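You operate a simulated robot arm through the tools that you are given. There is no shell and no other tool. Be economical: measure what you need, move in short steps, check, and stop when the job is done.

Carry out the task below with a simulated robot arm. There is one attempt and no reset: what you move stays moved.

TASK
Clamp ball valve 29 in the test rig, pump it to 6 bar, then bleed it off.
Fine: shut the bleed lever to pump; leave the valve clamped and the bleed open at 0.0.

It is judged by the outcome, as a careful person would: the job done as asked, and still so three seconds after it is handed in. It fails if anything else is knocked over, pushed out of place, dropped, spilled or broken.

THE ROBOT
A 7-joint arm with a two-finger parallel gripper, fixed in place. Base frame: the origin is at the foot of the arm, x ahead of it, y to its left, z up; the work surface is at about z = 0.004. Lengths are in m, angles in rad, forces in N, time in s.
With the tool pointing down near the work surface it reaches from about 0.22 to 0.58 m from the base axis. Its first joint turns from -1.152 to 1.152 rad. Payload 2.5 kg.
Tool frame: the origin (TCP) lies between the finger pads and is the grasp point; the fingertips stand 0.023 m ahead of it; z points along the fingers, y is the line along which they close. The gripper opens to 0.094 m. The fingers are 0.038 m wide and 0.01 m thick; the gripper's body (0.054 by 0.096 m) begins 0.039 m behind the TCP.
Orientation is that of the tool frame in the base frame, as a unit quaternion [w, x, y, z]. With the fingers straight down and closing along the base's y, the tool's x points along the base's -x, its y along +y and its z along -z.

THE INTERFACE
- The arm moves only by the tool nudge_tool. Its argument "moves" is a list of rows, each an object (a shift or turn left out is 0, a gripper value left out holds the last) with "rotation": the turn, a rotation vector about the tool's x, y, z in rad, a list of three; "dp": the shift along the tool's x, y, z in m, a list of three; "hand": the opening, from 0 (shut) to 1 (fully open). In form: [{"rotation": [rx, ry, rz], "dp": [x, y, z], "hand": hand}, ...]. A call has 1 to 20 rows; each row is the pose to reach, as a shift and turn from the pose commanded when the call began, along the tool's axes at that moment. A row lasts 0.2 s, in which the tool goes at most 0.05 m and 0.15 rad; a call with a longer step from one row to the next is refused whole, and so is a gripper value outside its range. A pose out of reach is approached as far as the arm can. The call stops where the force on the tool passes 40 N (or 10 N more than at its start, if that is more) or the arm is blocked; 0.2 s more then pass. The fingers move at their own pace (about 0.108 m/s each) and stop on an object; they squeeze with about 21 N. The grip force told is the motor's: it shows also when the fingers shut on nothing. Time passes only in rows, and 0.2 s behind the last, so rows that repeat a pose let the fingers close. It gives the time, the measured TCP pose, the force on the tool (base axes), the opening and the grip force at its end, in the units of the frame above (readings bear some noise).
- Cameras (640 x 400 px; columns grow to the right, rows downward): "scene" is fixed at [0.146, -0.416, 0.55]; the picture's right is [0.66, -0.75, 0.00], its down [-0.42, -0.37, -0.83] and it looks along [0.62, 0.55, -0.56] (base axes); focal length 235 px, centre (320, 200). "wrist" rides on the gripper at [-0.039, 0, -0.044] in the tool frame; the picture's right is [0.00, -1.00, 0.00], its down [0.97, 0.00, -0.24] and it looks along [0.24, 0.00, 0.97] (tool axes); focal length 218 px, centre (320, 200).
- grab_frame(camera): a new picture of that camera. No time passes.
- probe_pixels(camera, pixels): for up to 12 pixels [column, row] of the newest picture of that camera ("zoom" is the newest enlarged one), the place [x, y, z] in the base frame of the surface seen there, good to about 0.002 m, but the place of the scene camera against the robot may be out by one fixed shift of up to 0.018 m in any direction. No time passes.
- inspect(camera, box): a new picture of the part [left, top, right, bottom] of that camera's present view, enlarged. No time passes.
- finish_job(): hands the job in; it is judged then, once.

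Work in short steps. Measure before you move; look again where a grasp or a placing could have gone wrong, and mend it. You have 80 turns and 54 pictures in all, those below and enlarged ones among them. Open the gripper and draw the arm clear of the work before you hand the job in, unless the task says otherwise; then end with one line.

The tools are called after "Request:" by a JSON object that holds its "fn" and its "kwargs". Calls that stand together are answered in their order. nudge_tool: Moves the arm, as the interface text tells. Its arguments: {"type":"object","properties":{"moves":{"type":"array","items":{"type":"object","properties":{"rotation":{"type":"array","items":{"type":"number"}},"dp":{"type":"array","items":{"type":"number"}},"hand":{"type":"number"}}}}},"required":["moves"]} The other tools are called the same way: grab_frame (camera) takes a picture; probe_pixels (camera, pixels) gives the place of the surface under pixels of a picture; inspect (camera, box) takes an enlarged picture of a part of a camera's view; finish_job () hands the job in.

At the start:

```text
t: 0.0
eef_pos: [0.3886, 0.0654, 0.426]
tcp_rot: [0.001, 0.0, 1.0, 0.0]
wrist_force: [-0.4, 0.2, 0.4]
opening: 0.094
grip_force: 0.0
```

scene: 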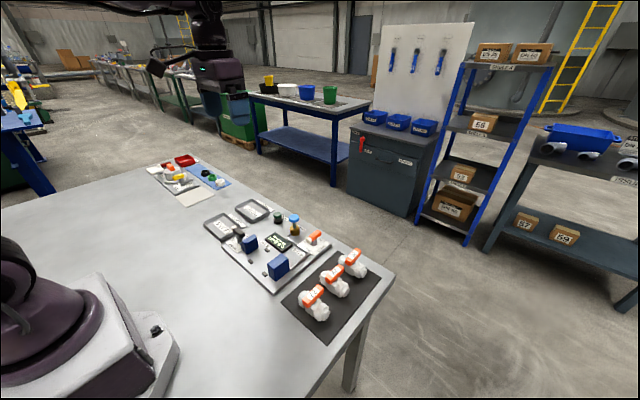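
wrist: 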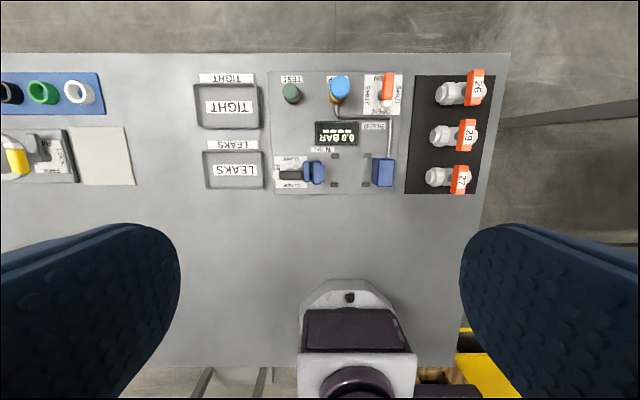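

I start by looking closer at the rig and the valves.

Request:
{"fn": "inspect", "kwargs": {"camera": "wrist", "box": [260, 60, 420, 200]}}

Request:
{"fn": "inspect", "kwargs": {"camera": "scene", "box": [200, 190, 380, 330]}}

Request:
{"fn": "inspect", "kwargs": {"camera": "wrist", "box": [400, 60, 510, 200]}}

```text
2.86 times, centred on (340, 130) of wrist
```

zoom: 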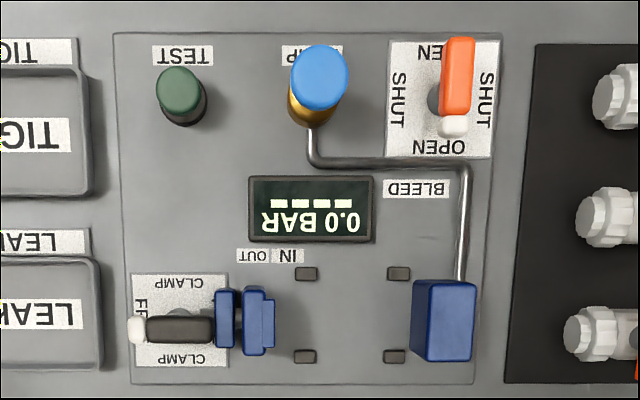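

```text
2.86 times, centred on (290, 260) of scene
```

zoom: 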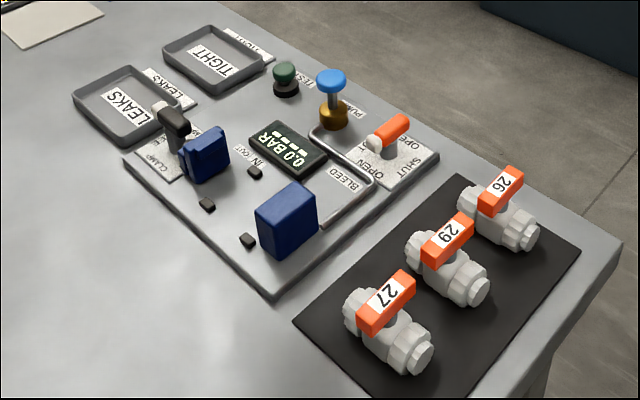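

```text
2.86 times, centred on (455, 130) of wrist
```

zoom: 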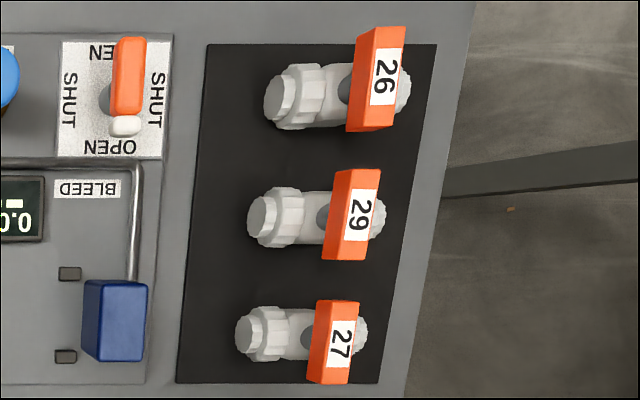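

The wrist view shows valve 29 in the middle at about (455,135). I measure the rig and valve points in it.

Request:
{"fn": "grab_frame", "kwargs": {"camera": "wrist"}}

Request:
{"fn": "probe_pixels", "kwargs": {"camera": "wrist", "pixels": [[435, 136], [446, 136], [468, 122], [467, 149], [475, 135], [384, 165], [384, 182], [374, 172], [336, 156], [336, 184], [364, 156], [364, 184]]}}

Request:
{"fn": "probe_pixels", "kwargs": {"camera": "wrist", "pixels": [[282, 175], [295, 175], [309, 175], [316, 165], [323, 172], [340, 84], [292, 90], [387, 80], [386, 97], [373, 92], [373, 110], [340, 100]]}}

Request:
{"fn": "probe_pixels", "kwargs": {"camera": "wrist", "pixels": [[464, 90], [476, 73], [474, 103], [464, 166], [458, 190], [430, 178], [434, 127], [434, 146], [425, 110], [425, 155], [270, 190], [347, 172]]}}

```text
48 pictures are left
```

wrist: 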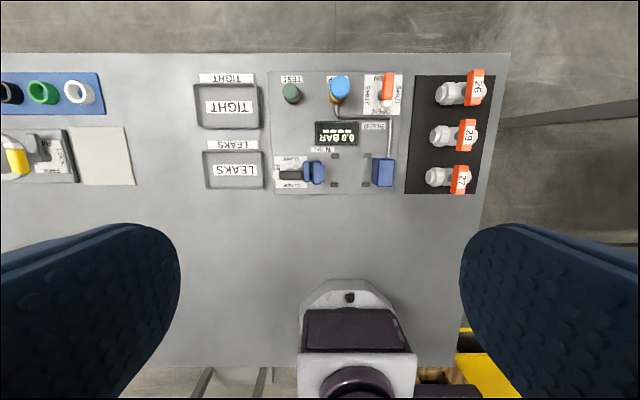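

```text
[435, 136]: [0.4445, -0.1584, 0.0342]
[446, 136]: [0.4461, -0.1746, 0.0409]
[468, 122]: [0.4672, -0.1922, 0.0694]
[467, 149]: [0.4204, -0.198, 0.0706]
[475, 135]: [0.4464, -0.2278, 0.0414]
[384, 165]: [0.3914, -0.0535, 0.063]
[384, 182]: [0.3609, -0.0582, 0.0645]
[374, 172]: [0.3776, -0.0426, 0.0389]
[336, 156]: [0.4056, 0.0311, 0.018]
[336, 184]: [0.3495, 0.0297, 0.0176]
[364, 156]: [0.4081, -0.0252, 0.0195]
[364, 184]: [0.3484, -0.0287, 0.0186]
```

```text
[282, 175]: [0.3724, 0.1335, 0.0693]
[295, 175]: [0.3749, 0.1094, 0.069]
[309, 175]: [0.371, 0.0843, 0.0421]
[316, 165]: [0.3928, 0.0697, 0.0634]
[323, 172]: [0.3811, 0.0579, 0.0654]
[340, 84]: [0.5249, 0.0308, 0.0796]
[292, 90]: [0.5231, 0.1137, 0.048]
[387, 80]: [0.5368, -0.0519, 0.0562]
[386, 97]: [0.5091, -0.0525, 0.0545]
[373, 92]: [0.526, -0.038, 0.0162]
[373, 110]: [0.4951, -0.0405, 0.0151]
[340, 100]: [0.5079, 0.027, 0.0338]
```

```text
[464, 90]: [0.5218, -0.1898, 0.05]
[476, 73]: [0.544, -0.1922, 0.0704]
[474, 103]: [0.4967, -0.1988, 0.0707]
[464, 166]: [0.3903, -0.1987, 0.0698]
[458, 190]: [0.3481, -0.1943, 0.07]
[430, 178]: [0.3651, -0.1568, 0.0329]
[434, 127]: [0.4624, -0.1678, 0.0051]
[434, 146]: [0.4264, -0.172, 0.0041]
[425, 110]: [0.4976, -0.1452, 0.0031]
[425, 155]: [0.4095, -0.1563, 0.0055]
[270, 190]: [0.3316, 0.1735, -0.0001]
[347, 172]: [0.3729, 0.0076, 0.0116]
```

Next I move over the rig and valves for a closer view: first above valve 29.

Request:
{"fn": "nudge_tool", "kwargs": {"moves": [{"dp": [-0.007, -0.036, 0.025]}, {"dp": [-0.014, -0.072, 0.05]}, {"dp": [-0.021, -0.108, 0.075]}, {"dp": [-0.028, -0.144, 0.1]}, {"dp": [-0.035, -0.18, 0.125]}, {"dp": [-0.042, -0.216, 0.15]}, {"dp": [-0.05, -0.255, 0.176]}]}}

Request:
{"fn": "grab_frame", "kwargs": {"camera": "wrist"}}

```text
t: 1.6
eef_pos: [0.4398, -0.1925, 0.2514]
tcp_rot: [0.0, -0.001, 1.0, 0.0]
wrist_force: [-0.2, 0.3, -0.5]
opening: 0.0937
grip_force: 0.1
```

```text
47 pictures are left
```

wrist: 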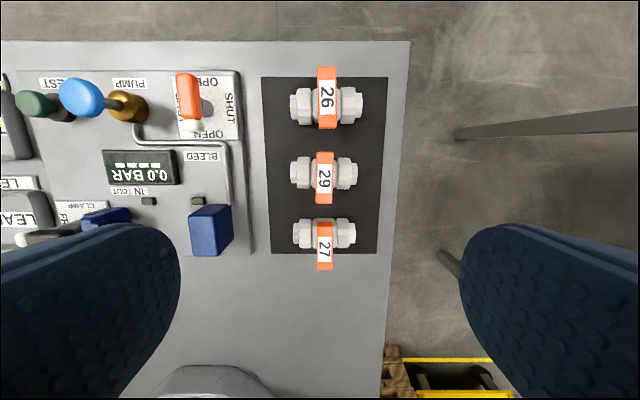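

Request:
{"fn": "inspect", "kwargs": {"camera": "wrist", "box": [270, 135, 380, 205]}}

Request:
{"fn": "probe_pixels", "kwargs": {"camera": "wrist", "pixels": [[323, 155], [323, 175], [325, 200], [318, 180], [332, 180], [294, 173], [354, 174], [305, 172], [344, 172], [344, 157], [344, 187], [305, 187]]}}

Request:
{"fn": "inspect", "kwargs": {"camera": "wrist", "box": [90, 60, 260, 266]}}

```text
5.71 times, centred on (325, 170) of wrist
```

zoom: 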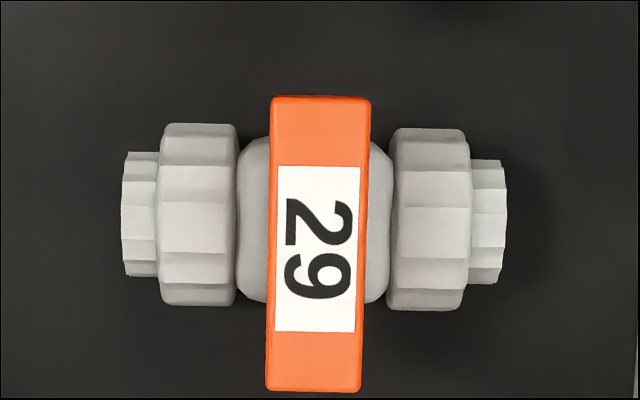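

```text
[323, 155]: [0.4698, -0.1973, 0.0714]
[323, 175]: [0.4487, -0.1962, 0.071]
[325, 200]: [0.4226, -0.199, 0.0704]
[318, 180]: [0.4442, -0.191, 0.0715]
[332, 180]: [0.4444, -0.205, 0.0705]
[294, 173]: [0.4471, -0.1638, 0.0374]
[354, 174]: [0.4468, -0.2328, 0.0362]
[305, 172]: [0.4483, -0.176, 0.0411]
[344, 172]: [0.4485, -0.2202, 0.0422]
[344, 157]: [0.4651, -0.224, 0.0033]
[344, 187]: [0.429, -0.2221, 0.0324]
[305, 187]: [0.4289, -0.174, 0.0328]
```

```text
1.94 times, centred on (175, 163) of wrist
```

zoom: 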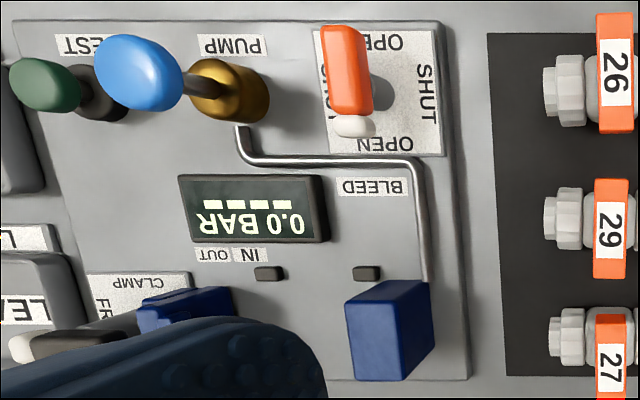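

Valve 29's centre is around (0.446,-0.198), with the handle across it at z≈0.07. Now I move over the rig for a close measurement.

Request:
{"fn": "nudge_tool", "kwargs": {"moves": [{"dp": [0.01, 0.044, -0.01]}, {"dp": [0.02, 0.088, -0.02]}, {"dp": [0.03, 0.132, -0.02]}, {"dp": [0.04, 0.176, -0.02]}, {"dp": [0.04, 0.212, -0.02]}]}}

Request:
{"fn": "grab_frame", "kwargs": {"camera": "wrist"}}

```text
t: 2.8
eef_pos: [0.4003, 0.0227, 0.2684]
tcp_rot: [0.0, 0.001, 1.0, 0.0]
wrist_force: [1.0, -0.3, 0.3]
opening: 0.094
grip_force: 0.0
```

```text
44 pictures are left
```

wrist: 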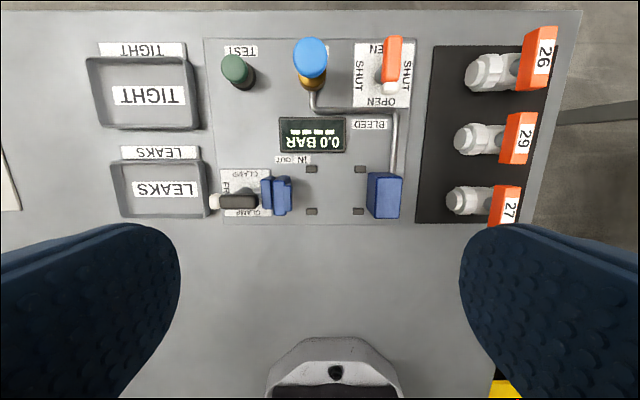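

Request:
{"fn": "inspect", "kwargs": {"camera": "wrist", "box": [200, 130, 410, 230]}}

Request:
{"fn": "probe_pixels", "kwargs": {"camera": "wrist", "pixels": [[312, 169], [312, 212], [358, 169], [358, 212], [335, 190], [372, 184], [372, 205], [369, 213], [286, 190], [292, 195], [266, 195], [276, 195]]}}

Request:
{"fn": "probe_pixels", "kwargs": {"camera": "wrist", "pixels": [[213, 202], [225, 202], [240, 202], [254, 202], [240, 208], [240, 196], [394, 38], [386, 86], [400, 60], [381, 75], [312, 55], [385, 182]]}}

Request:
{"fn": "inspect", "kwargs": {"camera": "wrist", "box": [340, 20, 430, 120]}}

```text
3.05 times, centred on (305, 180) of wrist
```

zoom: 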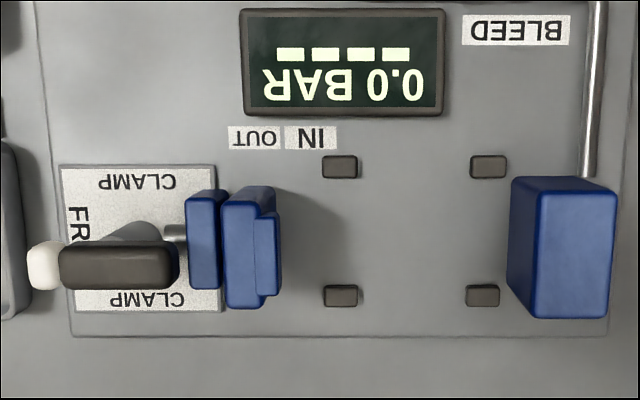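

```text
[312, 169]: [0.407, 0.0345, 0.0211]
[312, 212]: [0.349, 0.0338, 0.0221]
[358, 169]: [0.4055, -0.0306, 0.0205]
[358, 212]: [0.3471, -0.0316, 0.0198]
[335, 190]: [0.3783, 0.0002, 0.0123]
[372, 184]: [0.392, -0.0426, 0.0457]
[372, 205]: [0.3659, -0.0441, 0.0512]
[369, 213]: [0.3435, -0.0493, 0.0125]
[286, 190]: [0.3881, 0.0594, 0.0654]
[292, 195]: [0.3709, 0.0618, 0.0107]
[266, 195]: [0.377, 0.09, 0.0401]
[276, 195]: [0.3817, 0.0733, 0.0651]
```

```text
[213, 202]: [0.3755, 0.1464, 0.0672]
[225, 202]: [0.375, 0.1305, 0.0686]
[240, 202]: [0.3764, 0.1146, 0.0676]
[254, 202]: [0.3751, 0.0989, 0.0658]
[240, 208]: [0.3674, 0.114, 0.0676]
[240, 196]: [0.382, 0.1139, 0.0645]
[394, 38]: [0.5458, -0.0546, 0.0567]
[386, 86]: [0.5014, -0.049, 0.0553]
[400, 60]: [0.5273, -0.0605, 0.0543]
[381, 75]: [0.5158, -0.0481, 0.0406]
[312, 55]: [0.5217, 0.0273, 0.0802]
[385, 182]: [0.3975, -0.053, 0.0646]
```

```text
4.00 times, centred on (385, 70) of wrist
```

zoom: 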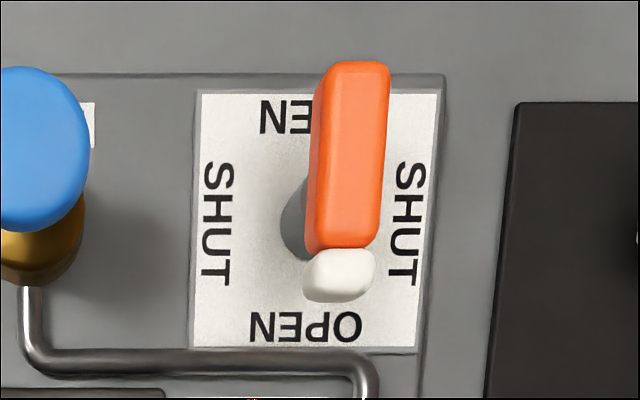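

The cradle's studs centre at about (0.377,0.001), and the rig surface is at z≈0.012. I look from the side at the lever posts and the valve handle, because I need the pivots.

Request:
{"fn": "inspect", "kwargs": {"camera": "scene", "box": [275, 205, 335, 250]}}

Request:
{"fn": "inspect", "kwargs": {"camera": "scene", "box": [230, 220, 280, 257]}}

Request:
{"fn": "inspect", "kwargs": {"camera": "scene", "box": [305, 235, 355, 300]}}

```text
8.89 times, centred on (305, 228) of scene
```

zoom: 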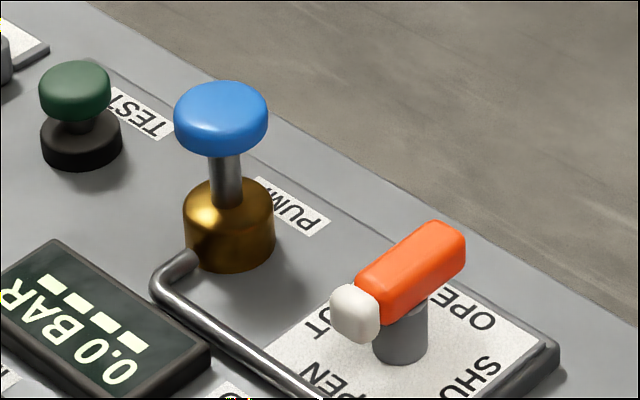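

```text
10.81 times, centred on (255, 238) of scene
```

zoom: 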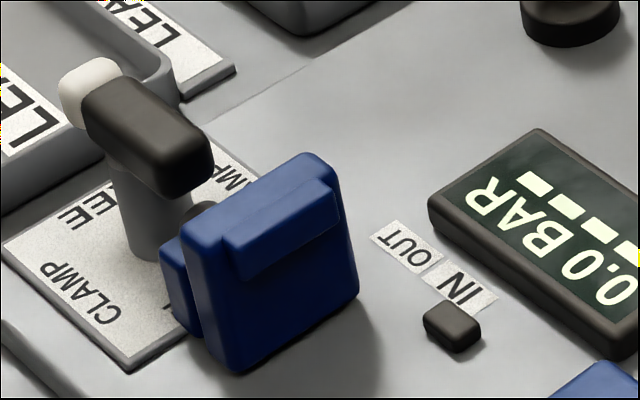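

```text
6.15 times, centred on (330, 268) of scene
```

zoom: 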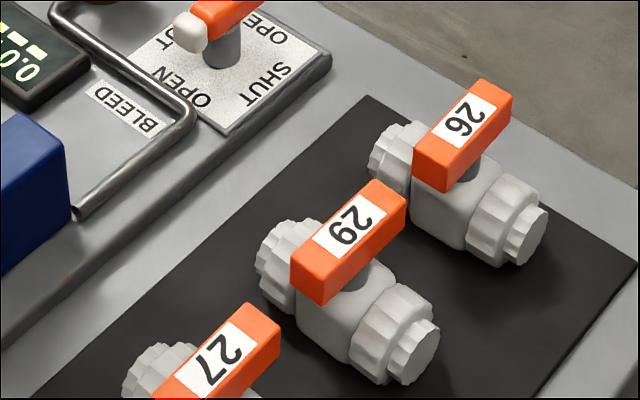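

The handle is a bar on a stem, clear of the nuts, so I will grip it across y. I travel to above valve 29 with the gripper half open.

Request:
{"fn": "nudge_tool", "kwargs": {"moves": [{"dp": [-0.009, -0.044, 0.02], "hand": 0.5}, {"dp": [-0.018, -0.088, 0.04]}, {"dp": [-0.027, -0.132, 0.06]}, {"dp": [-0.036, -0.176, 0.08]}, {"dp": [-0.0457, -0.2207, 0.1]}, {"dp": [-0.0457, -0.2207, 0.138]}, {"dp": [-0.0457, -0.2207, 0.138]}]}}

Request:
{"fn": "grab_frame", "kwargs": {"camera": "wrist"}}

```text
t: 4.4
eef_pos: [0.4437, -0.1986, 0.1282]
tcp_rot: [0.001, 0.0, 1.0, 0.0]
wrist_force: [0.0, 0.3, -1.6]
opening: 0.0469
grip_force: 0.0
```

```text
38 pictures are left
```

wrist: 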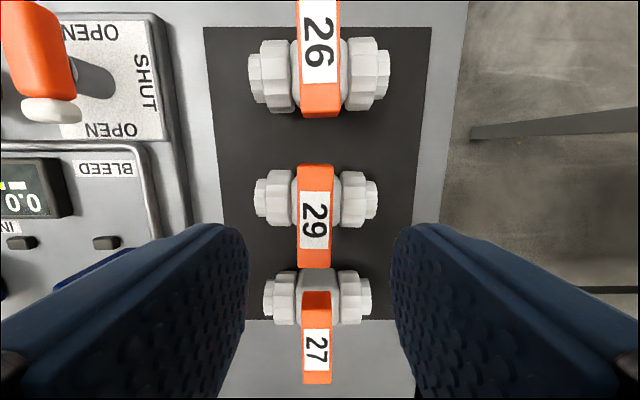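

The handle of 29 sits at column 315, so I shift 1.5 mm in y, descend to z≈0.066 and close.

Request:
{"fn": "nudge_tool", "kwargs": {"moves": [{"dp": [-0.002, 0.0015, 0.03]}, {"dp": [-0.002, 0.0015, 0.055]}, {"dp": [-0.002, 0.0015, 0.0625]}, {"dp": [-0.002, 0.0015, 0.0625]}]}}

Request:
{"fn": "nudge_tool", "kwargs": {"moves": [{"hand": 0}, {"hand": 0}, {"hand": 0}, {"hand": 0}]}}

Request:
{"fn": "grab_frame", "kwargs": {"camera": "wrist"}}

```text
t: 5.4
eef_pos: [0.4461, -0.1969, 0.0679]
tcp_rot: [0.0, 0.001, 1.0, 0.0]
wrist_force: [-0.8, 0.1, 0.0]
opening: 0.047
grip_force: 0.1
```

```text
t: 6.4
eef_pos: [0.4445, -0.1971, 0.0684]
tcp_rot: [0.0, 0.0, 1.0, 0.0]
wrist_force: [0.6, 0.1, 0.7]
opening: 0.018
grip_force: 21.1
```

```text
37 pictures are left
```

wrist: 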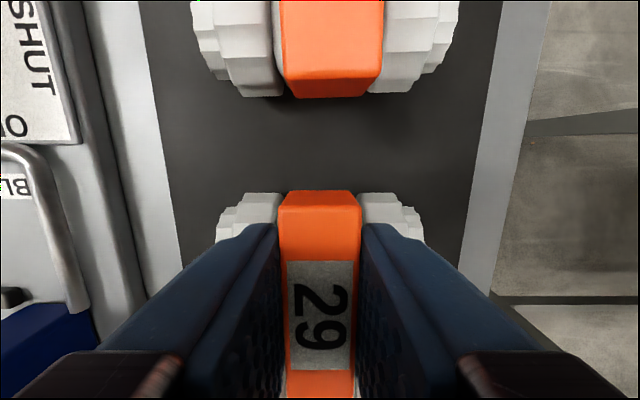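

Grip holds at 0.018 m. I lift it 0.09 and carry it over the cradle.

Request:
{"fn": "nudge_tool", "kwargs": {"moves": [{"dp": [0, 0, -0.03]}, {"dp": [0, 0, -0.06]}, {"dp": [0, 0, -0.09]}, {"dp": [0.012, 0.04, -0.09]}, {"dp": [0.026, 0.08, -0.09]}, {"dp": [0.04, 0.12, -0.09]}, {"dp": [0.054, 0.16, -0.09]}, {"dp": [0.068, 0.199, -0.09]}, {"dp": [0.068, 0.199, -0.09]}]}}

Request:
{"fn": "grab_frame", "kwargs": {"camera": "wrist"}}

Request:
{"fn": "inspect", "kwargs": {"camera": "scene", "box": [200, 180, 360, 300]}}

```text
t: 8.4
eef_pos: [0.3746, -0.0006, 0.1577]
tcp_rot: [-0.001, 0.0, 1.0, -0.001]
wrist_force: [0.0, 0.5, -2.4]
opening: 0.018
grip_force: 21.4
```

```text
36 pictures are left
```

wrist: 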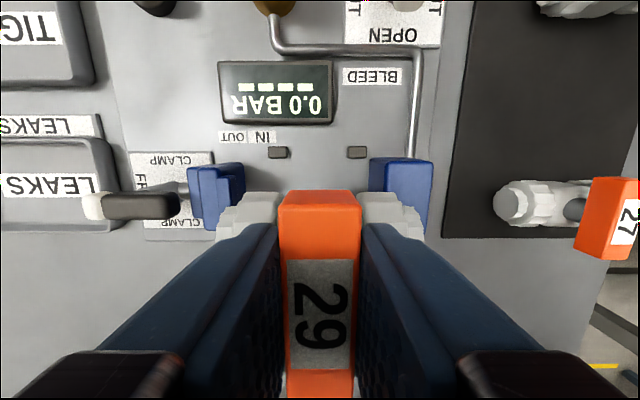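

```text
3.33 times, centred on (280, 240) of scene
```

zoom: 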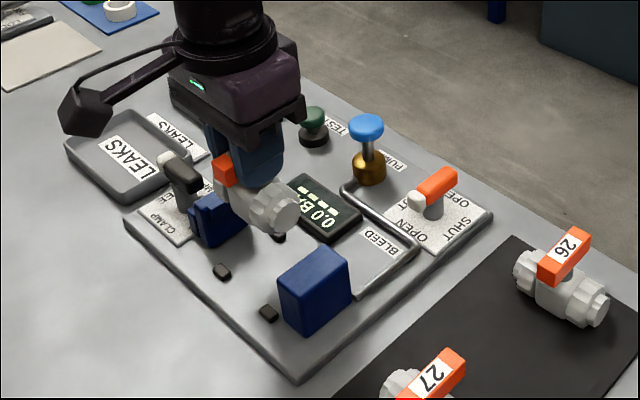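

It holds well. I check the jaw faces and the clamp plate corners in this view.

Request:
{"fn": "probe_pixels", "kwargs": {"camera": "wrist", "pixels": [[374, 165], [375, 180], [232, 170], [241, 190], [131, 153], [211, 153], [148, 239], [205, 238], [279, 153], [356, 153], [346, 3], [439, 44]]}}

```text
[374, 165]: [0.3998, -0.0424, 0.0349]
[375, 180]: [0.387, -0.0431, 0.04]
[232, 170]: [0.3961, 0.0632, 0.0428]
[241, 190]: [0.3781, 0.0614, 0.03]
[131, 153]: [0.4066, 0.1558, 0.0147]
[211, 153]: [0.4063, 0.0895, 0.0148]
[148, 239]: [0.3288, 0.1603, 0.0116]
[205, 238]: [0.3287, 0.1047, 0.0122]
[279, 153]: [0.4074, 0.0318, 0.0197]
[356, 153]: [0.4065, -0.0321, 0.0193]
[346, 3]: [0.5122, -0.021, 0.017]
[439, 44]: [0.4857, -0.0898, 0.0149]
```

The gap between jaw faces runs from y=-0.043 to 0.060, and the studs centre on y≈0. I lower to about z=0.078, where the valve should touch the rig.

Request:
{"fn": "nudge_tool", "kwargs": {"moves": [{"dp": [-0.0015, 0.0, 0.03]}, {"dp": [-0.0015, 0.0, 0.055]}, {"dp": [-0.0015, 0.0, 0.068]}, {"dp": [-0.0015, 0.0, 0.074]}, {"dp": [-0.0015, 0.0, 0.078]}, {"dp": [-0.0015, 0.0, 0.078]}]}}

Request:
{"fn": "grab_frame", "kwargs": {"camera": "wrist"}}

Request:
{"fn": "inspect", "kwargs": {"camera": "scene", "box": [220, 210, 320, 290]}}

```text
t: 9.8
eef_pos: [0.3792, 0.0013, 0.0803]
tcp_rot: [-0.001, 0.0, 1.0, 0.0]
wrist_force: [0.8, -1.2, -1.3]
opening: 0.0179
grip_force: 20.8
```

```text
34 pictures are left
```

wrist: 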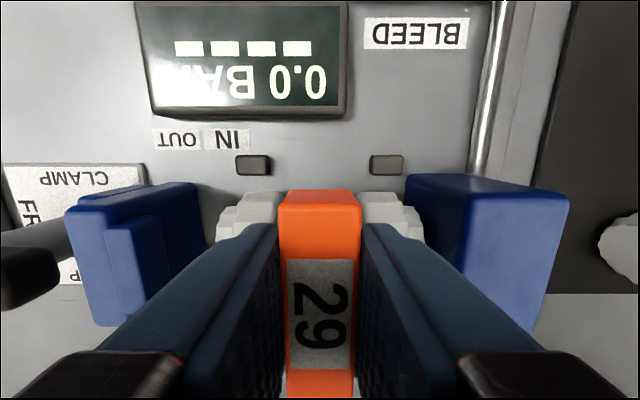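

```text
5.00 times, centred on (270, 250) of scene
```

zoom: 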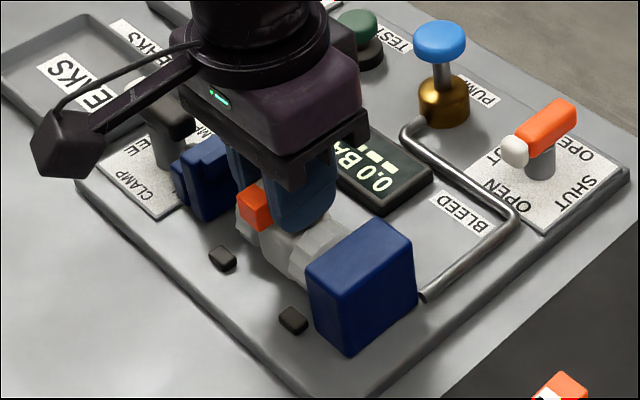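

No contact force yet (-1.3 N). I go down in small increments until it touches.

Request:
{"fn": "nudge_tool", "kwargs": {"moves": [{"dp": [0.001, 0, 0.002]}, {"dp": [0.001, 0, 0.003]}, {"dp": [0.001, 0, 0.003]}]}}

```text
t: 10.6
eef_pos: [0.3793, 0.0005, 0.0787]
tcp_rot: [0.0, 0.0, 1.0, 0.001]
wrist_force: [-0.4, -0.1, -1.0]
opening: 0.018
grip_force: 21.0
```

Request:
{"fn": "nudge_tool", "kwargs": {"moves": [{"dp": [0.0005, 0, 0.001]}, {"dp": [0.0005, 0, 0.002]}, {"dp": [0.0005, 0, 0.002]}]}}

Request:
{"fn": "probe_pixels", "kwargs": {"camera": "wrist", "pixels": [[254, 170], [386, 170], [250, 200], [395, 200], [318, 200], [252, 180], [410, 210], [125, 260]]}}

```text
t: 11.4
eef_pos: [0.3785, 0.0009, 0.0759]
tcp_rot: [0.001, 0.0, 1.0, 0.0]
wrist_force: [-3.3, 0.2, 17.7]
opening: 0.0177
grip_force: 21.1
```

```text
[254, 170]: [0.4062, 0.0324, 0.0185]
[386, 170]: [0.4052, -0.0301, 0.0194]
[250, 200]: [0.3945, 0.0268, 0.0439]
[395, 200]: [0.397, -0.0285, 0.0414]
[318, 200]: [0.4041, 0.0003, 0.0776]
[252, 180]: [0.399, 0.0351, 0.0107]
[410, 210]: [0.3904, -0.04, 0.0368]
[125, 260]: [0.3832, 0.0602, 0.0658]
```

Contact at 17.7 N: the valve is seated. I open and rise.

Request:
{"fn": "nudge_tool", "kwargs": {"moves": [{"dp": [0, 0, -0.002]}, {"dp": [0, 0, -0.002], "hand": 0.4}, {"dp": [0, 0, -0.002]}, {"dp": [0, 0, -0.03]}, {"dp": [0, 0, -0.07]}, {"dp": [0, 0, -0.11]}, {"dp": [0, 0, -0.11]}]}}

Request:
{"fn": "grab_frame", "kwargs": {"camera": "wrist"}}

```text
t: 13.0
eef_pos: [0.3782, 0.0022, 0.1864]
tcp_rot: [0.0, 0.0, 1.0, 0.0]
wrist_force: [0.0, 0.3, -0.8]
opening: 0.0377
grip_force: 0.0
```

```text
32 pictures are left
```

wrist: 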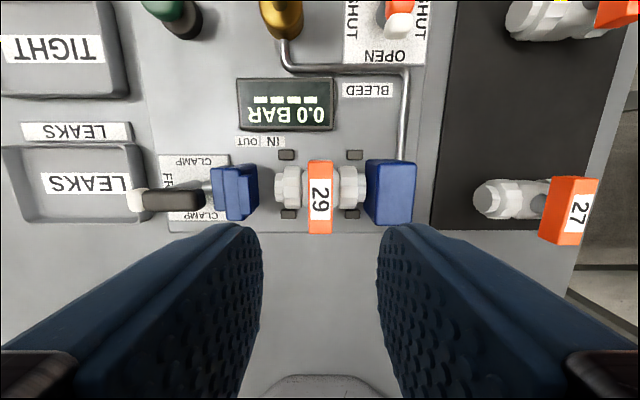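

Valve 29 sits between the studs. Now I turn the gripper 90° above the clamp lever at (0.376,0.123).

Request:
{"fn": "nudge_tool", "kwargs": {"moves": [{"dp": [0, 0.011, 0], "rotation": [0, 0, 0.1428], "hand": 0.5}, {"dp": [0, 0.022, 0], "rotation": [0, 0, 0.2856]}, {"dp": [0, 0.033, 0], "rotation": [0, 0, 0.4284]}, {"dp": [0, 0.044, 0], "rotation": [0, 0, 0.5712]}, {"dp": [0, 0.055, 0], "rotation": [0, 0, 0.714]}, {"dp": [0, 0.066, 0], "rotation": [0, 0, 0.8568]}, {"dp": [0, 0.077, 0], "rotation": [0, 0, 0.9996]}, {"dp": [0, 0.088, 0], "rotation": [0, 0, 1.1424]}, {"dp": [0, 0.099, 0], "rotation": [0, 0, 1.2852]}, {"dp": [0, 0.11, 0], "rotation": [0, 0, 1.428]}, {"dp": [0.002, 0.121, 0], "rotation": [0, 0, 1.5708]}, {"dp": [0.002, 0.121, 0], "rotation": [0, 0, 1.5708]}]}}

Request:
{"fn": "grab_frame", "kwargs": {"camera": "wrist"}}

```text
t: 15.6
eef_pos: [0.3747, 0.1223, 0.1867]
tcp_rot: [-0.001, 0.708, 0.707, 0.0]
wrist_force: [0.5, 0.7, -0.4]
opening: 0.0471
grip_force: 0.0
```

```text
31 pictures are left
```

wrist: 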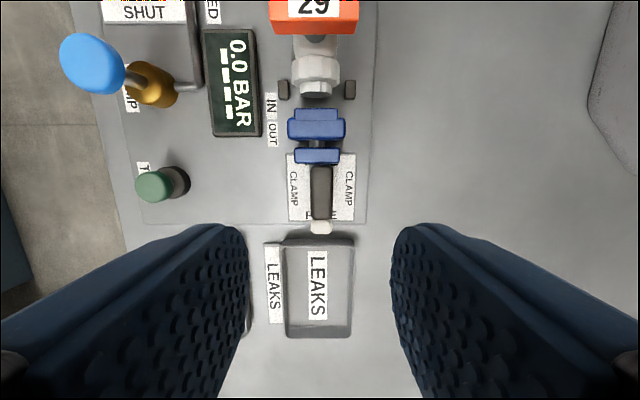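

The lever is in view, columns 310–333. I measure its extent.

Request:
{"fn": "probe_pixels", "kwargs": {"camera": "wrist", "pixels": [[320, 170], [320, 190], [320, 215], [320, 227], [314, 190], [330, 190], [317, 157], [291, 218], [289, 157], [354, 220], [355, 157], [320, 232]]}}

Request:
{"fn": "inspect", "kwargs": {"camera": "wrist", "box": [270, 90, 370, 250]}}

```text
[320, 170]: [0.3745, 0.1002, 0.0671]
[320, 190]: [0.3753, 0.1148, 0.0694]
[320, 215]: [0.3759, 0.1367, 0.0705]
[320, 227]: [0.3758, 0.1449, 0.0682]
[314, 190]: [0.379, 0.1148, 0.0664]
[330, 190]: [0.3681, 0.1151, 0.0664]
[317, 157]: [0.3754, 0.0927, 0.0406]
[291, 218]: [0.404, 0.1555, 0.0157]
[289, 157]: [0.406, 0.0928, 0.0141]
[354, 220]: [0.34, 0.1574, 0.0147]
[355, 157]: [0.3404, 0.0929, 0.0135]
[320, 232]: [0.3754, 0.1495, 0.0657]
```

```text
2.50 times, centred on (320, 170) of wrist
```

zoom: 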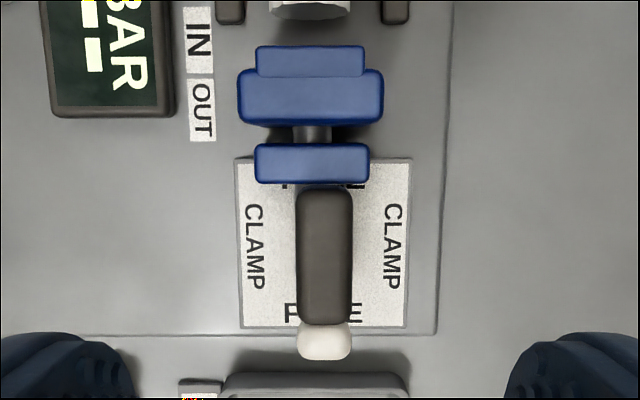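

The lever centre and pivot are at (0.374,0.1235), top z 0.07. I descend to z≈0.066 and grip.

Request:
{"fn": "nudge_tool", "kwargs": {"moves": [{"dp": [0.0012, -0.0005, 0.04]}, {"dp": [0.0012, -0.0005, 0.08]}, {"dp": [0.0012, -0.0005, 0.11]}, {"dp": [0.0012, -0.0005, 0.12]}, {"dp": [0.0012, -0.0005, 0.12]}, {"dp": [0.0012, -0.0005, 0.12], "hand": 0}, {"dp": [0.0012, -0.0005, 0.12]}, {"dp": [0.0012, -0.0005, 0.12]}]}}

```text
t: 17.4
eef_pos: [0.3733, 0.1214, 0.064]
tcp_rot: [-0.001, 0.707, 0.707, -0.001]
wrist_force: [-9.4, -0.8, -0.1]
opening: 0.0196
grip_force: 45.3
```

The opening of 0.0196 is slightly more than the lever's apparent width. I wait a moment and look.

Request:
{"fn": "nudge_tool", "kwargs": {"moves": [{"hand": 0}, {"hand": 0}]}}

Request:
{"fn": "grab_frame", "kwargs": {"camera": "wrist"}}

```text
t: 18.0
eef_pos: [0.3744, 0.1226, 0.0649]
tcp_rot: [-0.001, 0.706, 0.708, -0.002]
wrist_force: [-13.9, 1.5, -0.9]
opening: 0.0197
grip_force: 45.0
```

```text
29 pictures are left
```

wrist: 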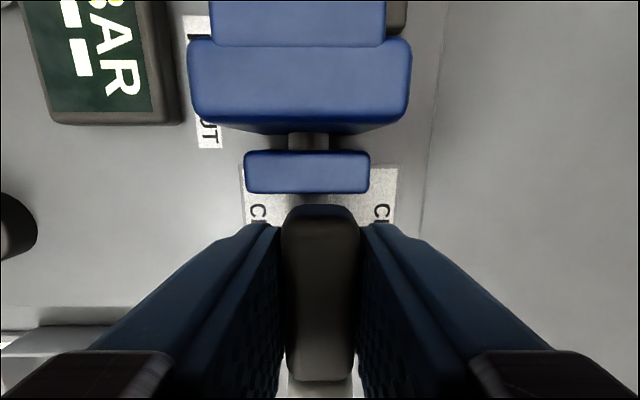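

There's a 14 N side force, which suggests I'm about 1 mm off, perhaps on the post. I open, raise 6 mm, shift 1 mm and grip again.

Request:
{"fn": "nudge_tool", "kwargs": {"moves": [{"hand": 0.4}, {"hand": 0.4}, {"dp": [0, -0.001, -0.006], "hand": 0.4}, {"dp": [0, -0.001, -0.006], "hand": 0}, {"dp": [0, -0.001, -0.006]}, {"dp": [0, -0.001, -0.006]}, {"dp": [0, -0.001, -0.006]}]}}

```text
t: 19.6
eef_pos: [0.3751, 0.1218, 0.0718]
tcp_rot: [0.0, 0.707, 0.707, 0.0]
wrist_force: [13.7, 1.6, -13.5]
opening: 0.0198
grip_force: 45.2
```

The side force flipped sign, so the centre lies between the two positions; the lever is ~0.02 wide. I correct by 0.5 mm and start turning a third of the way.

Request:
{"fn": "nudge_tool", "kwargs": {"moves": [{"dp": [0, 0.0005, 0.001]}, {"dp": [0, 0.0005, 0.001], "rotation": [0, 0, -0.13]}, {"dp": [0, 0.0005, 0.001], "rotation": [0, 0, -0.26]}, {"dp": [0, 0.0005, 0.001], "rotation": [0, 0, -0.39]}, {"dp": [0, 0.0005, 0.001], "rotation": [0, 0, -0.52]}]}}

Request:
{"fn": "grab_frame", "kwargs": {"camera": "wrist"}}

```text
t: 20.8
eef_pos: [0.3754, 0.1221, 0.0712]
tcp_rot: [0.002, 0.502, 0.865, 0.0]
wrist_force: [-4.3, -16.9, 30.7]
opening: 0.0199
grip_force: 45.4
```

```text
28 pictures are left
```

wrist: 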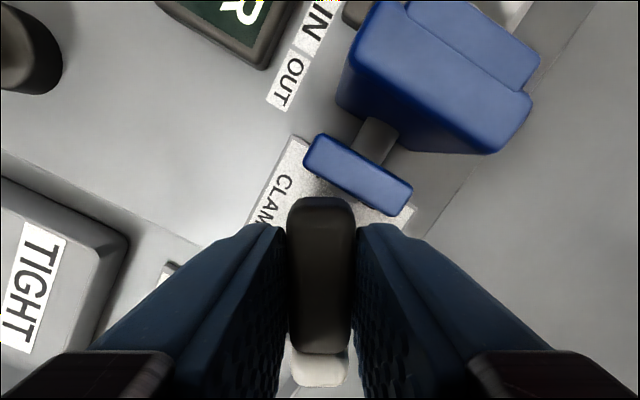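

It turns and the jaw advances. I relieve the z and y forces by fractions of a millimetre and carry on turning.

Request:
{"fn": "nudge_tool", "kwargs": {"moves": [{"dp": [-0.0006, -0.0003, -0.0012]}, {"dp": [-0.0006, -0.0003, -0.0012], "rotation": [0, 0, -0.13]}, {"dp": [-0.0006, -0.0003, -0.0012], "rotation": [0, 0, -0.26]}, {"dp": [-0.0006, -0.0003, -0.0012], "rotation": [0, 0, -0.39]}, {"dp": [-0.0006, -0.0003, -0.0012], "rotation": [0, 0, -0.52]}]}}

Request:
{"fn": "grab_frame", "kwargs": {"camera": "wrist"}}

```text
t: 22.0
eef_pos: [0.3768, 0.1226, 0.0718]
tcp_rot: [0.003, 0.262, 0.965, 0.001]
wrist_force: [27.8, -4.7, -27.9]
opening: 0.0196
grip_force: 45.6
```

```text
27 pictures are left
```

wrist: 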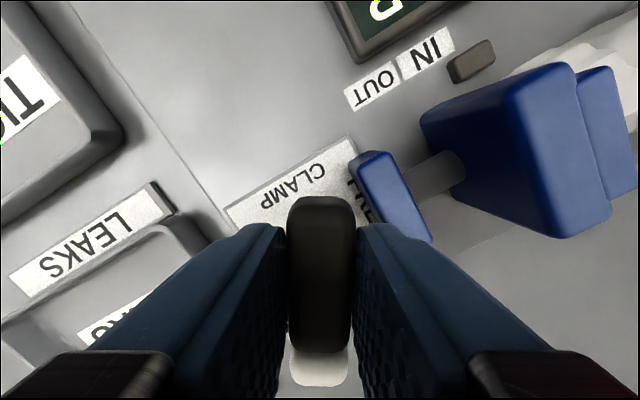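

About 60° turned and the jaw is nearing the valve. I correct the offsets again and finish the last 30°.

Request:
{"fn": "nudge_tool", "kwargs": {"moves": [{"dp": [-0.0009, 0.0005, 0.0009]}, {"dp": [-0.0009, 0.0005, 0.0009], "rotation": [0, 0, -0.13]}, {"dp": [-0.0009, 0.0005, 0.0009], "rotation": [0, 0, -0.26]}, {"dp": [-0.0009, 0.0005, 0.0009], "rotation": [0, 0, -0.39]}, {"dp": [-0.0009, 0.0005, 0.0009], "rotation": [0, 0, -0.53]}, {"dp": [-0.0009, 0.0005, 0.0009], "rotation": [0, 0, -0.53]}]}}

Request:
{"fn": "grab_frame", "kwargs": {"camera": "wrist"}}

```text
t: 23.4
eef_pos: [0.3772, 0.1251, 0.0718]
tcp_rot: [0.002, -0.001, 1.0, 0.002]
wrist_force: [18.3, 6.5, -15.0]
opening: 0.0196
grip_force: 45.1
```

```text
26 pictures are left
```

wrist: 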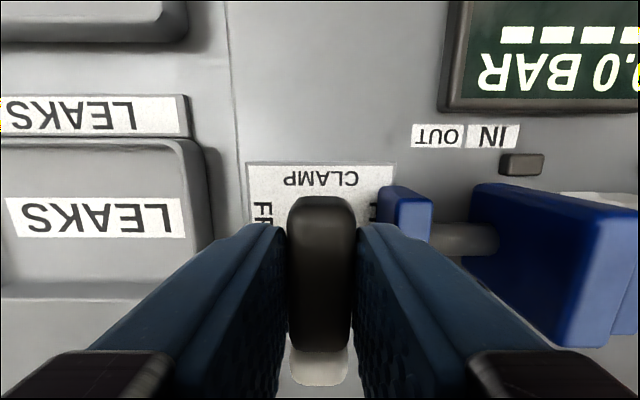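

The lever now lies along x (CLAMP). I open slightly, rise and look.

Request:
{"fn": "nudge_tool", "kwargs": {"moves": [{"hand": 0.32}, {"hand": 0.32}, {"dp": [0, 0, -0.03]}, {"dp": [0, -0.03, -0.07]}, {"dp": [0, -0.06, -0.11]}, {"dp": [0, -0.08, -0.14]}, {"dp": [0, -0.08, -0.14]}]}}

Request:
{"fn": "grab_frame", "kwargs": {"camera": "wrist"}}

```text
t: 25.0
eef_pos: [0.3753, 0.0426, 0.214]
tcp_rot: [0.0, 0.0, 1.0, 0.0]
wrist_force: [0.1, 0.1, 0.2]
opening: 0.0302
grip_force: 0.0
```

```text
25 pictures are left
```

wrist: 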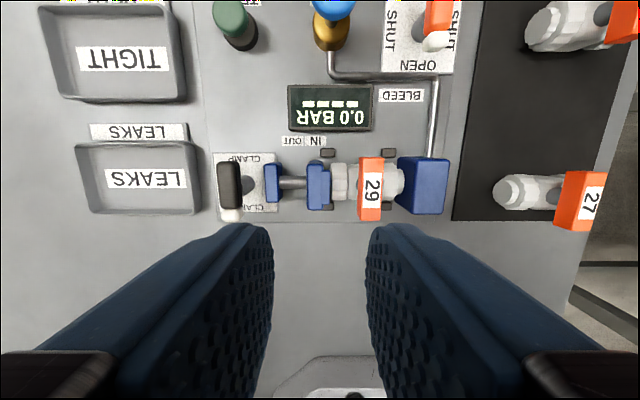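

Request:
{"fn": "inspect", "kwargs": {"camera": "wrist", "box": [210, 80, 460, 230]}}

Request:
{"fn": "probe_pixels", "kwargs": {"camera": "wrist", "pixels": [[229, 165], [229, 185], [229, 215], [330, 185], [340, 180], [371, 185], [402, 180], [437, 10], [437, 40], [432, 30], [448, 30], [420, 20]]}}

```text
2.56 times, centred on (335, 155) of wrist
```

zoom: 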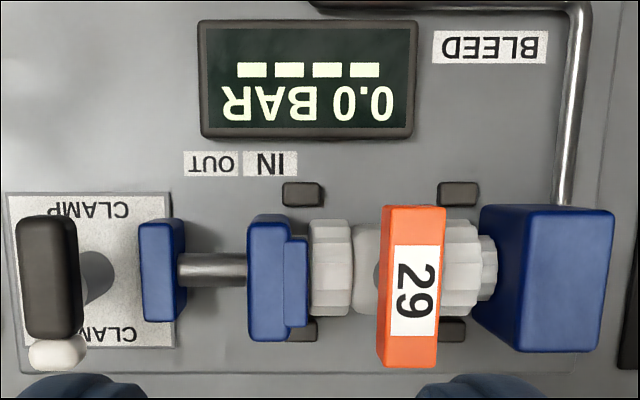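

```text
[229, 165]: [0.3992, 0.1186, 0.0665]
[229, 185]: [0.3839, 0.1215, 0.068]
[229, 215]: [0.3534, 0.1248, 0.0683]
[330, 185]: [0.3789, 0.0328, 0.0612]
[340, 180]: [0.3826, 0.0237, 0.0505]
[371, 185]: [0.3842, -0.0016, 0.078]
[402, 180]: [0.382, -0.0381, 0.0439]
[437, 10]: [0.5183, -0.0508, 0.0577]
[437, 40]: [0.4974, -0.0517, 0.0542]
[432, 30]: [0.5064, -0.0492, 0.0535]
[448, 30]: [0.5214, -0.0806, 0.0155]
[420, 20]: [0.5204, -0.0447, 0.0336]
```

The jaw presses the valve against the block and the clamp lever is at CLAMP. I go above the bleed lever at about (0.522,-0.053).

Request:
{"fn": "nudge_tool", "kwargs": {"moves": [{"dp": [-0.03, -0.019, 0.01], "hand": 0.45}, {"dp": [-0.06, -0.038, 0.02]}, {"dp": [-0.09, -0.057, 0.03]}, {"dp": [-0.12, -0.076, 0.045]}, {"dp": [-0.147, -0.096, 0.065]}, {"dp": [-0.147, -0.096, 0.065]}]}}

Request:
{"fn": "grab_frame", "kwargs": {"camera": "wrist"}}

```text
t: 26.4
eef_pos: [0.5224, -0.0546, 0.143]
tcp_rot: [0.0, -0.001, 1.0, 0.0]
wrist_force: [0.9, -0.8, 0.0]
opening: 0.042
grip_force: 0.1
```

```text
23 pictures are left
```

wrist: 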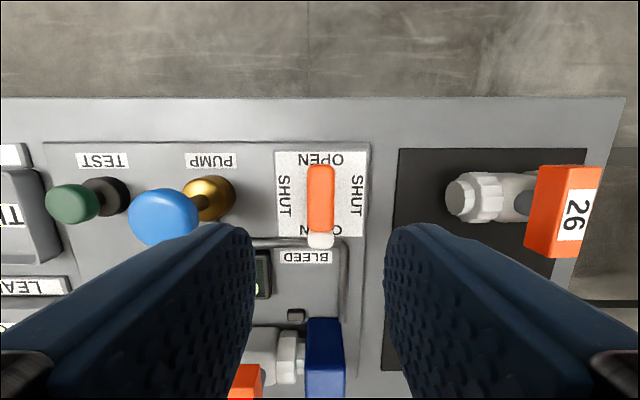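

Request:
{"fn": "probe_pixels", "kwargs": {"camera": "wrist", "pixels": [[320, 168], [320, 200], [320, 228], [320, 245], [311, 200], [330, 200], [277, 154], [367, 154], [277, 235], [365, 234], [160, 215], [208, 200]]}}

```text
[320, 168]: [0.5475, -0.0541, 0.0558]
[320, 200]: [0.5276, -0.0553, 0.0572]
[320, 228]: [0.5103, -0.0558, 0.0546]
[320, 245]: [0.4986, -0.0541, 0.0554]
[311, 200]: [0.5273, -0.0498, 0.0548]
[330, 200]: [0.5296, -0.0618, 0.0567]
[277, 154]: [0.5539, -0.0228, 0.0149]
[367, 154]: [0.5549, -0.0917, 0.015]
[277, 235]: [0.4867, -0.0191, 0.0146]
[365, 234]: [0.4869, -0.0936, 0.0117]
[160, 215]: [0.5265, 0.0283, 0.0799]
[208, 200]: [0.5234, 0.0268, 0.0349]
```

The lever pivot is about (0.5215,-0.0555). I descend to z≈0.058 and grip.

Request:
{"fn": "nudge_tool", "kwargs": {"moves": [{"dp": [0.001, -0.001, 0.04]}, {"dp": [0.001, -0.001, 0.075]}, {"dp": [0.001, -0.001, 0.085]}, {"dp": [0.001, -0.001, 0.085]}, {"dp": [0.001, -0.001, 0.085], "hand": 0}, {"dp": [0.001, -0.001, 0.085]}, {"dp": [0.001, -0.001, 0.085]}, {"dp": [0.001, -0.001, 0.085]}]}}

```text
t: 28.2
eef_pos: [0.5215, -0.055, 0.0603]
tcp_rot: [0.0, 0.0, 1.0, 0.001]
wrist_force: [5.1, 4.0, -3.5]
opening: 0.0196
grip_force: 45.0
```

Gripped with small forces. I turn it a third of the way first.

Request:
{"fn": "nudge_tool", "kwargs": {"moves": [{"rotation": [0, 0, 0.13]}, {"rotation": [0, 0, 0.26]}, {"rotation": [0, 0, 0.39]}, {"rotation": [0, 0, 0.52]}]}}

```text
t: 29.2
eef_pos: [0.5209, -0.0548, 0.0594]
tcp_rot: [-0.001, 0.259, 0.966, 0.0]
wrist_force: [7.5, 3.6, -11.5]
opening: 0.0195
grip_force: 45.0
```

Request:
{"fn": "nudge_tool", "kwargs": {"moves": [{"dp": [-0.0003, 0, 0.0004], "rotation": [0, 0, 0.13]}, {"dp": [-0.0003, 0, 0.0004], "rotation": [0, 0, 0.26]}, {"dp": [-0.0003, 0, 0.0004], "rotation": [0, 0, 0.39]}, {"dp": [-0.0003, 0, 0.0004], "rotation": [0, 0, 0.52]}, {"dp": [-0.0003, 0, 0.0004], "rotation": [0, 0, 0.65]}, {"dp": [-0.0003, 0, 0.0004], "rotation": [0, 0, 0.78]}, {"dp": [-0.0003, 0, 0.0004], "rotation": [0, 0, 0.91]}, {"dp": [-0.0003, 0, 0.0004], "rotation": [0, 0, 1.05]}, {"dp": [-0.0003, 0, 0.0004], "rotation": [0, 0, 1.05]}]}}

Request:
{"fn": "grab_frame", "kwargs": {"camera": "wrist"}}

```text
t: 31.2
eef_pos: [0.5216, -0.0536, 0.0601]
tcp_rot: [-0.001, 0.708, 0.706, 0.0]
wrist_force: [-1.0, 6.9, -20.2]
opening: 0.0196
grip_force: 44.9
```

```text
22 pictures are left
```

wrist: 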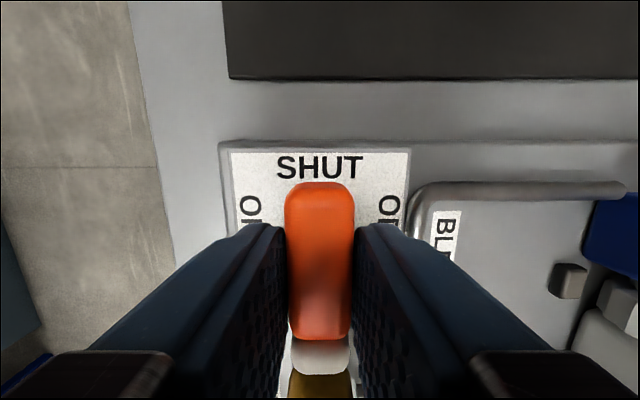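

The bleed lever is on SHUT. I open, rise and move over the pump knob at about (0.525,0.027), shutting the fingers on the way.

Request:
{"fn": "nudge_tool", "kwargs": {"moves": [{"hand": 0.45}, {"hand": 0.45}, {"dp": [0, 0, -0.04]}, {"dp": [0, 0, -0.08]}, {"dp": [0.04, 0.001, -0.1]}, {"dp": [0.081, 0.003, -0.1], "hand": 0}, {"dp": [0.081, 0.003, -0.1]}, {"dp": [0.081, 0.003, -0.1]}]}}

Request:
{"fn": "grab_frame", "kwargs": {"camera": "wrist"}}

Request:
{"fn": "inspect", "kwargs": {"camera": "scene", "box": [220, 190, 340, 290]}}

```text
t: 33.0
eef_pos: [0.5259, 0.0291, 0.1587]
tcp_rot: [0.0, 0.707, 0.707, 0.0]
wrist_force: [-0.4, 0.3, -0.7]
opening: 0.0
grip_force: 20.9
```

```text
21 pictures are left
```

wrist: 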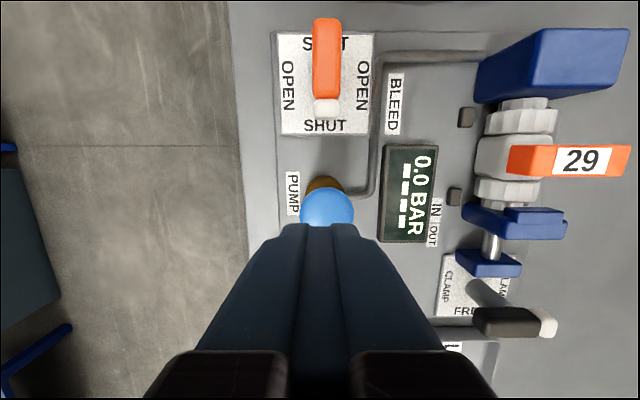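

```text
4.00 times, centred on (280, 240) of scene
```

zoom: 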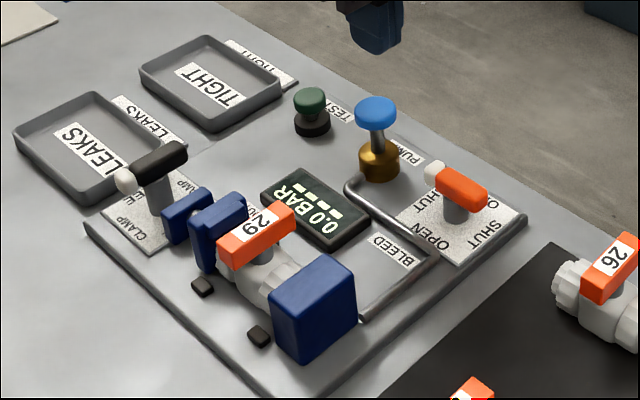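

The gauge at (410,190) is visible in the wrist view. I touch down on the knob and press it about 15 mm.

Request:
{"fn": "nudge_tool", "kwargs": {"moves": [{"dp": [-0.001, -0.002, 0.03]}, {"dp": [-0.001, -0.002, 0.05]}, {"dp": [-0.001, -0.002, 0.058]}, {"dp": [-0.001, -0.002, 0.064]}, {"dp": [-0.001, -0.002, 0.07]}, {"dp": [-0.001, -0.002, 0.07]}]}}

Request:
{"fn": "grab_frame", "kwargs": {"camera": "wrist"}}

```text
t: 34.4
eef_pos: [0.5228, 0.0264, 0.0888]
tcp_rot: [0.0, 0.707, 0.707, 0.001]
wrist_force: [1.5, 2.8, 4.6]
opening: 0.0001
grip_force: 20.8
```

```text
19 pictures are left
```

wrist: 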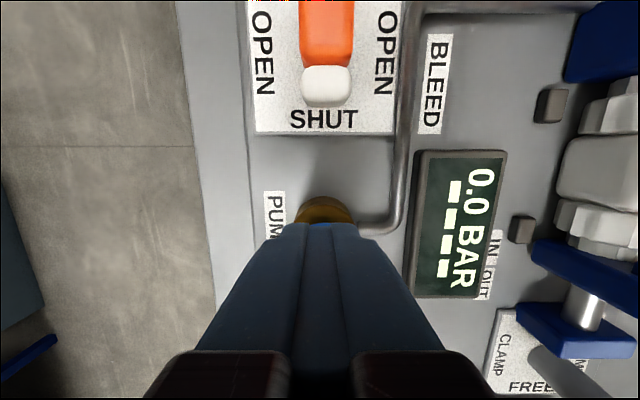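

The knob goes down (4.6 N) but the gauge still reads 0.0, so I press further, in small steps, to the end of the stroke.

Request:
{"fn": "nudge_tool", "kwargs": {"moves": [{"dp": [0, 0, 0.003]}, {"dp": [0, 0, 0.006]}, {"dp": [0, 0, 0.008]}, {"dp": [0, 0, 0.01]}]}}

Request:
{"fn": "grab_frame", "kwargs": {"camera": "wrist"}}

```text
t: 35.4
eef_pos: [0.5229, 0.0257, 0.0826]
tcp_rot: [0.001, 0.707, 0.707, 0.001]
wrist_force: [-6.2, 0.0, 24.8]
opening: 0.0001
grip_force: 20.8
```

```text
18 pictures are left
```

wrist: 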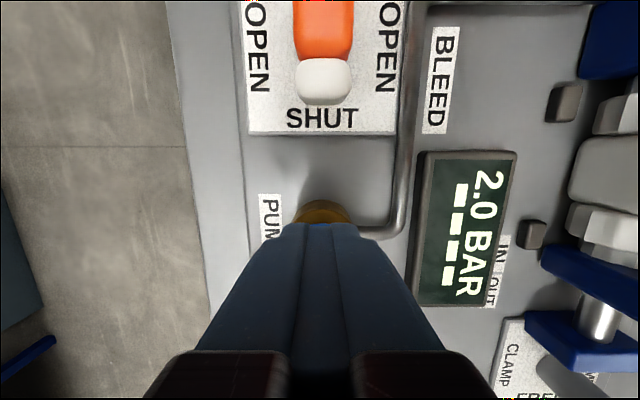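

One stroke gives 2.0 bar. I let the knob rise and do a second stroke.

Request:
{"fn": "nudge_tool", "kwargs": {"moves": [{"dp": [0, 0, -0.015]}, {"dp": [0, 0, -0.032]}, {"dp": [0, 0, -0.032]}, {"dp": [0, 0, -0.032]}, {"dp": [0, 0, -0.018]}, {"dp": [0, 0, -0.008]}, {"dp": [0, 0, -0.002]}, {"dp": [0, 0, 0]}, {"dp": [0, 0, 0]}]}}

Request:
{"fn": "grab_frame", "kwargs": {"camera": "wrist"}}

```text
t: 37.4
eef_pos: [0.5234, 0.0252, 0.0826]
tcp_rot: [0.001, 0.707, 0.707, 0.001]
wrist_force: [-4.5, 0.9, 26.7]
opening: 0.0
grip_force: 20.9
```

```text
17 pictures are left
```

wrist: 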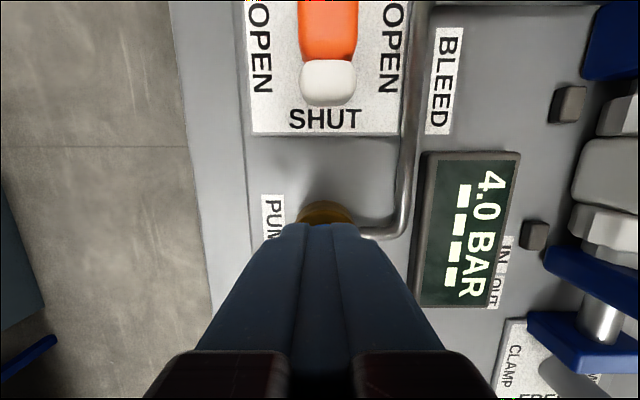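

4.0 bar now. Third stroke.

Request:
{"fn": "nudge_tool", "kwargs": {"moves": [{"dp": [0, 0, -0.015]}, {"dp": [0, 0, -0.032]}, {"dp": [0, 0, -0.032]}, {"dp": [0, 0, -0.032]}, {"dp": [0, 0, -0.018]}, {"dp": [0, 0, -0.008]}, {"dp": [0, 0, -0.002]}, {"dp": [0, 0, 0]}, {"dp": [0, 0, 0]}]}}

Request:
{"fn": "grab_frame", "kwargs": {"camera": "wrist"}}

```text
t: 39.4
eef_pos: [0.5236, 0.0266, 0.0827]
tcp_rot: [0.0, 0.707, 0.707, 0.001]
wrist_force: [-11.3, 0.3, 25.7]
opening: 0.0
grip_force: 21.1
```

```text
16 pictures are left
```

wrist: 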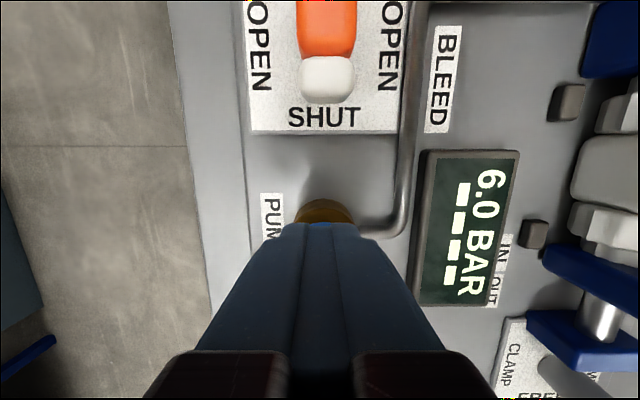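

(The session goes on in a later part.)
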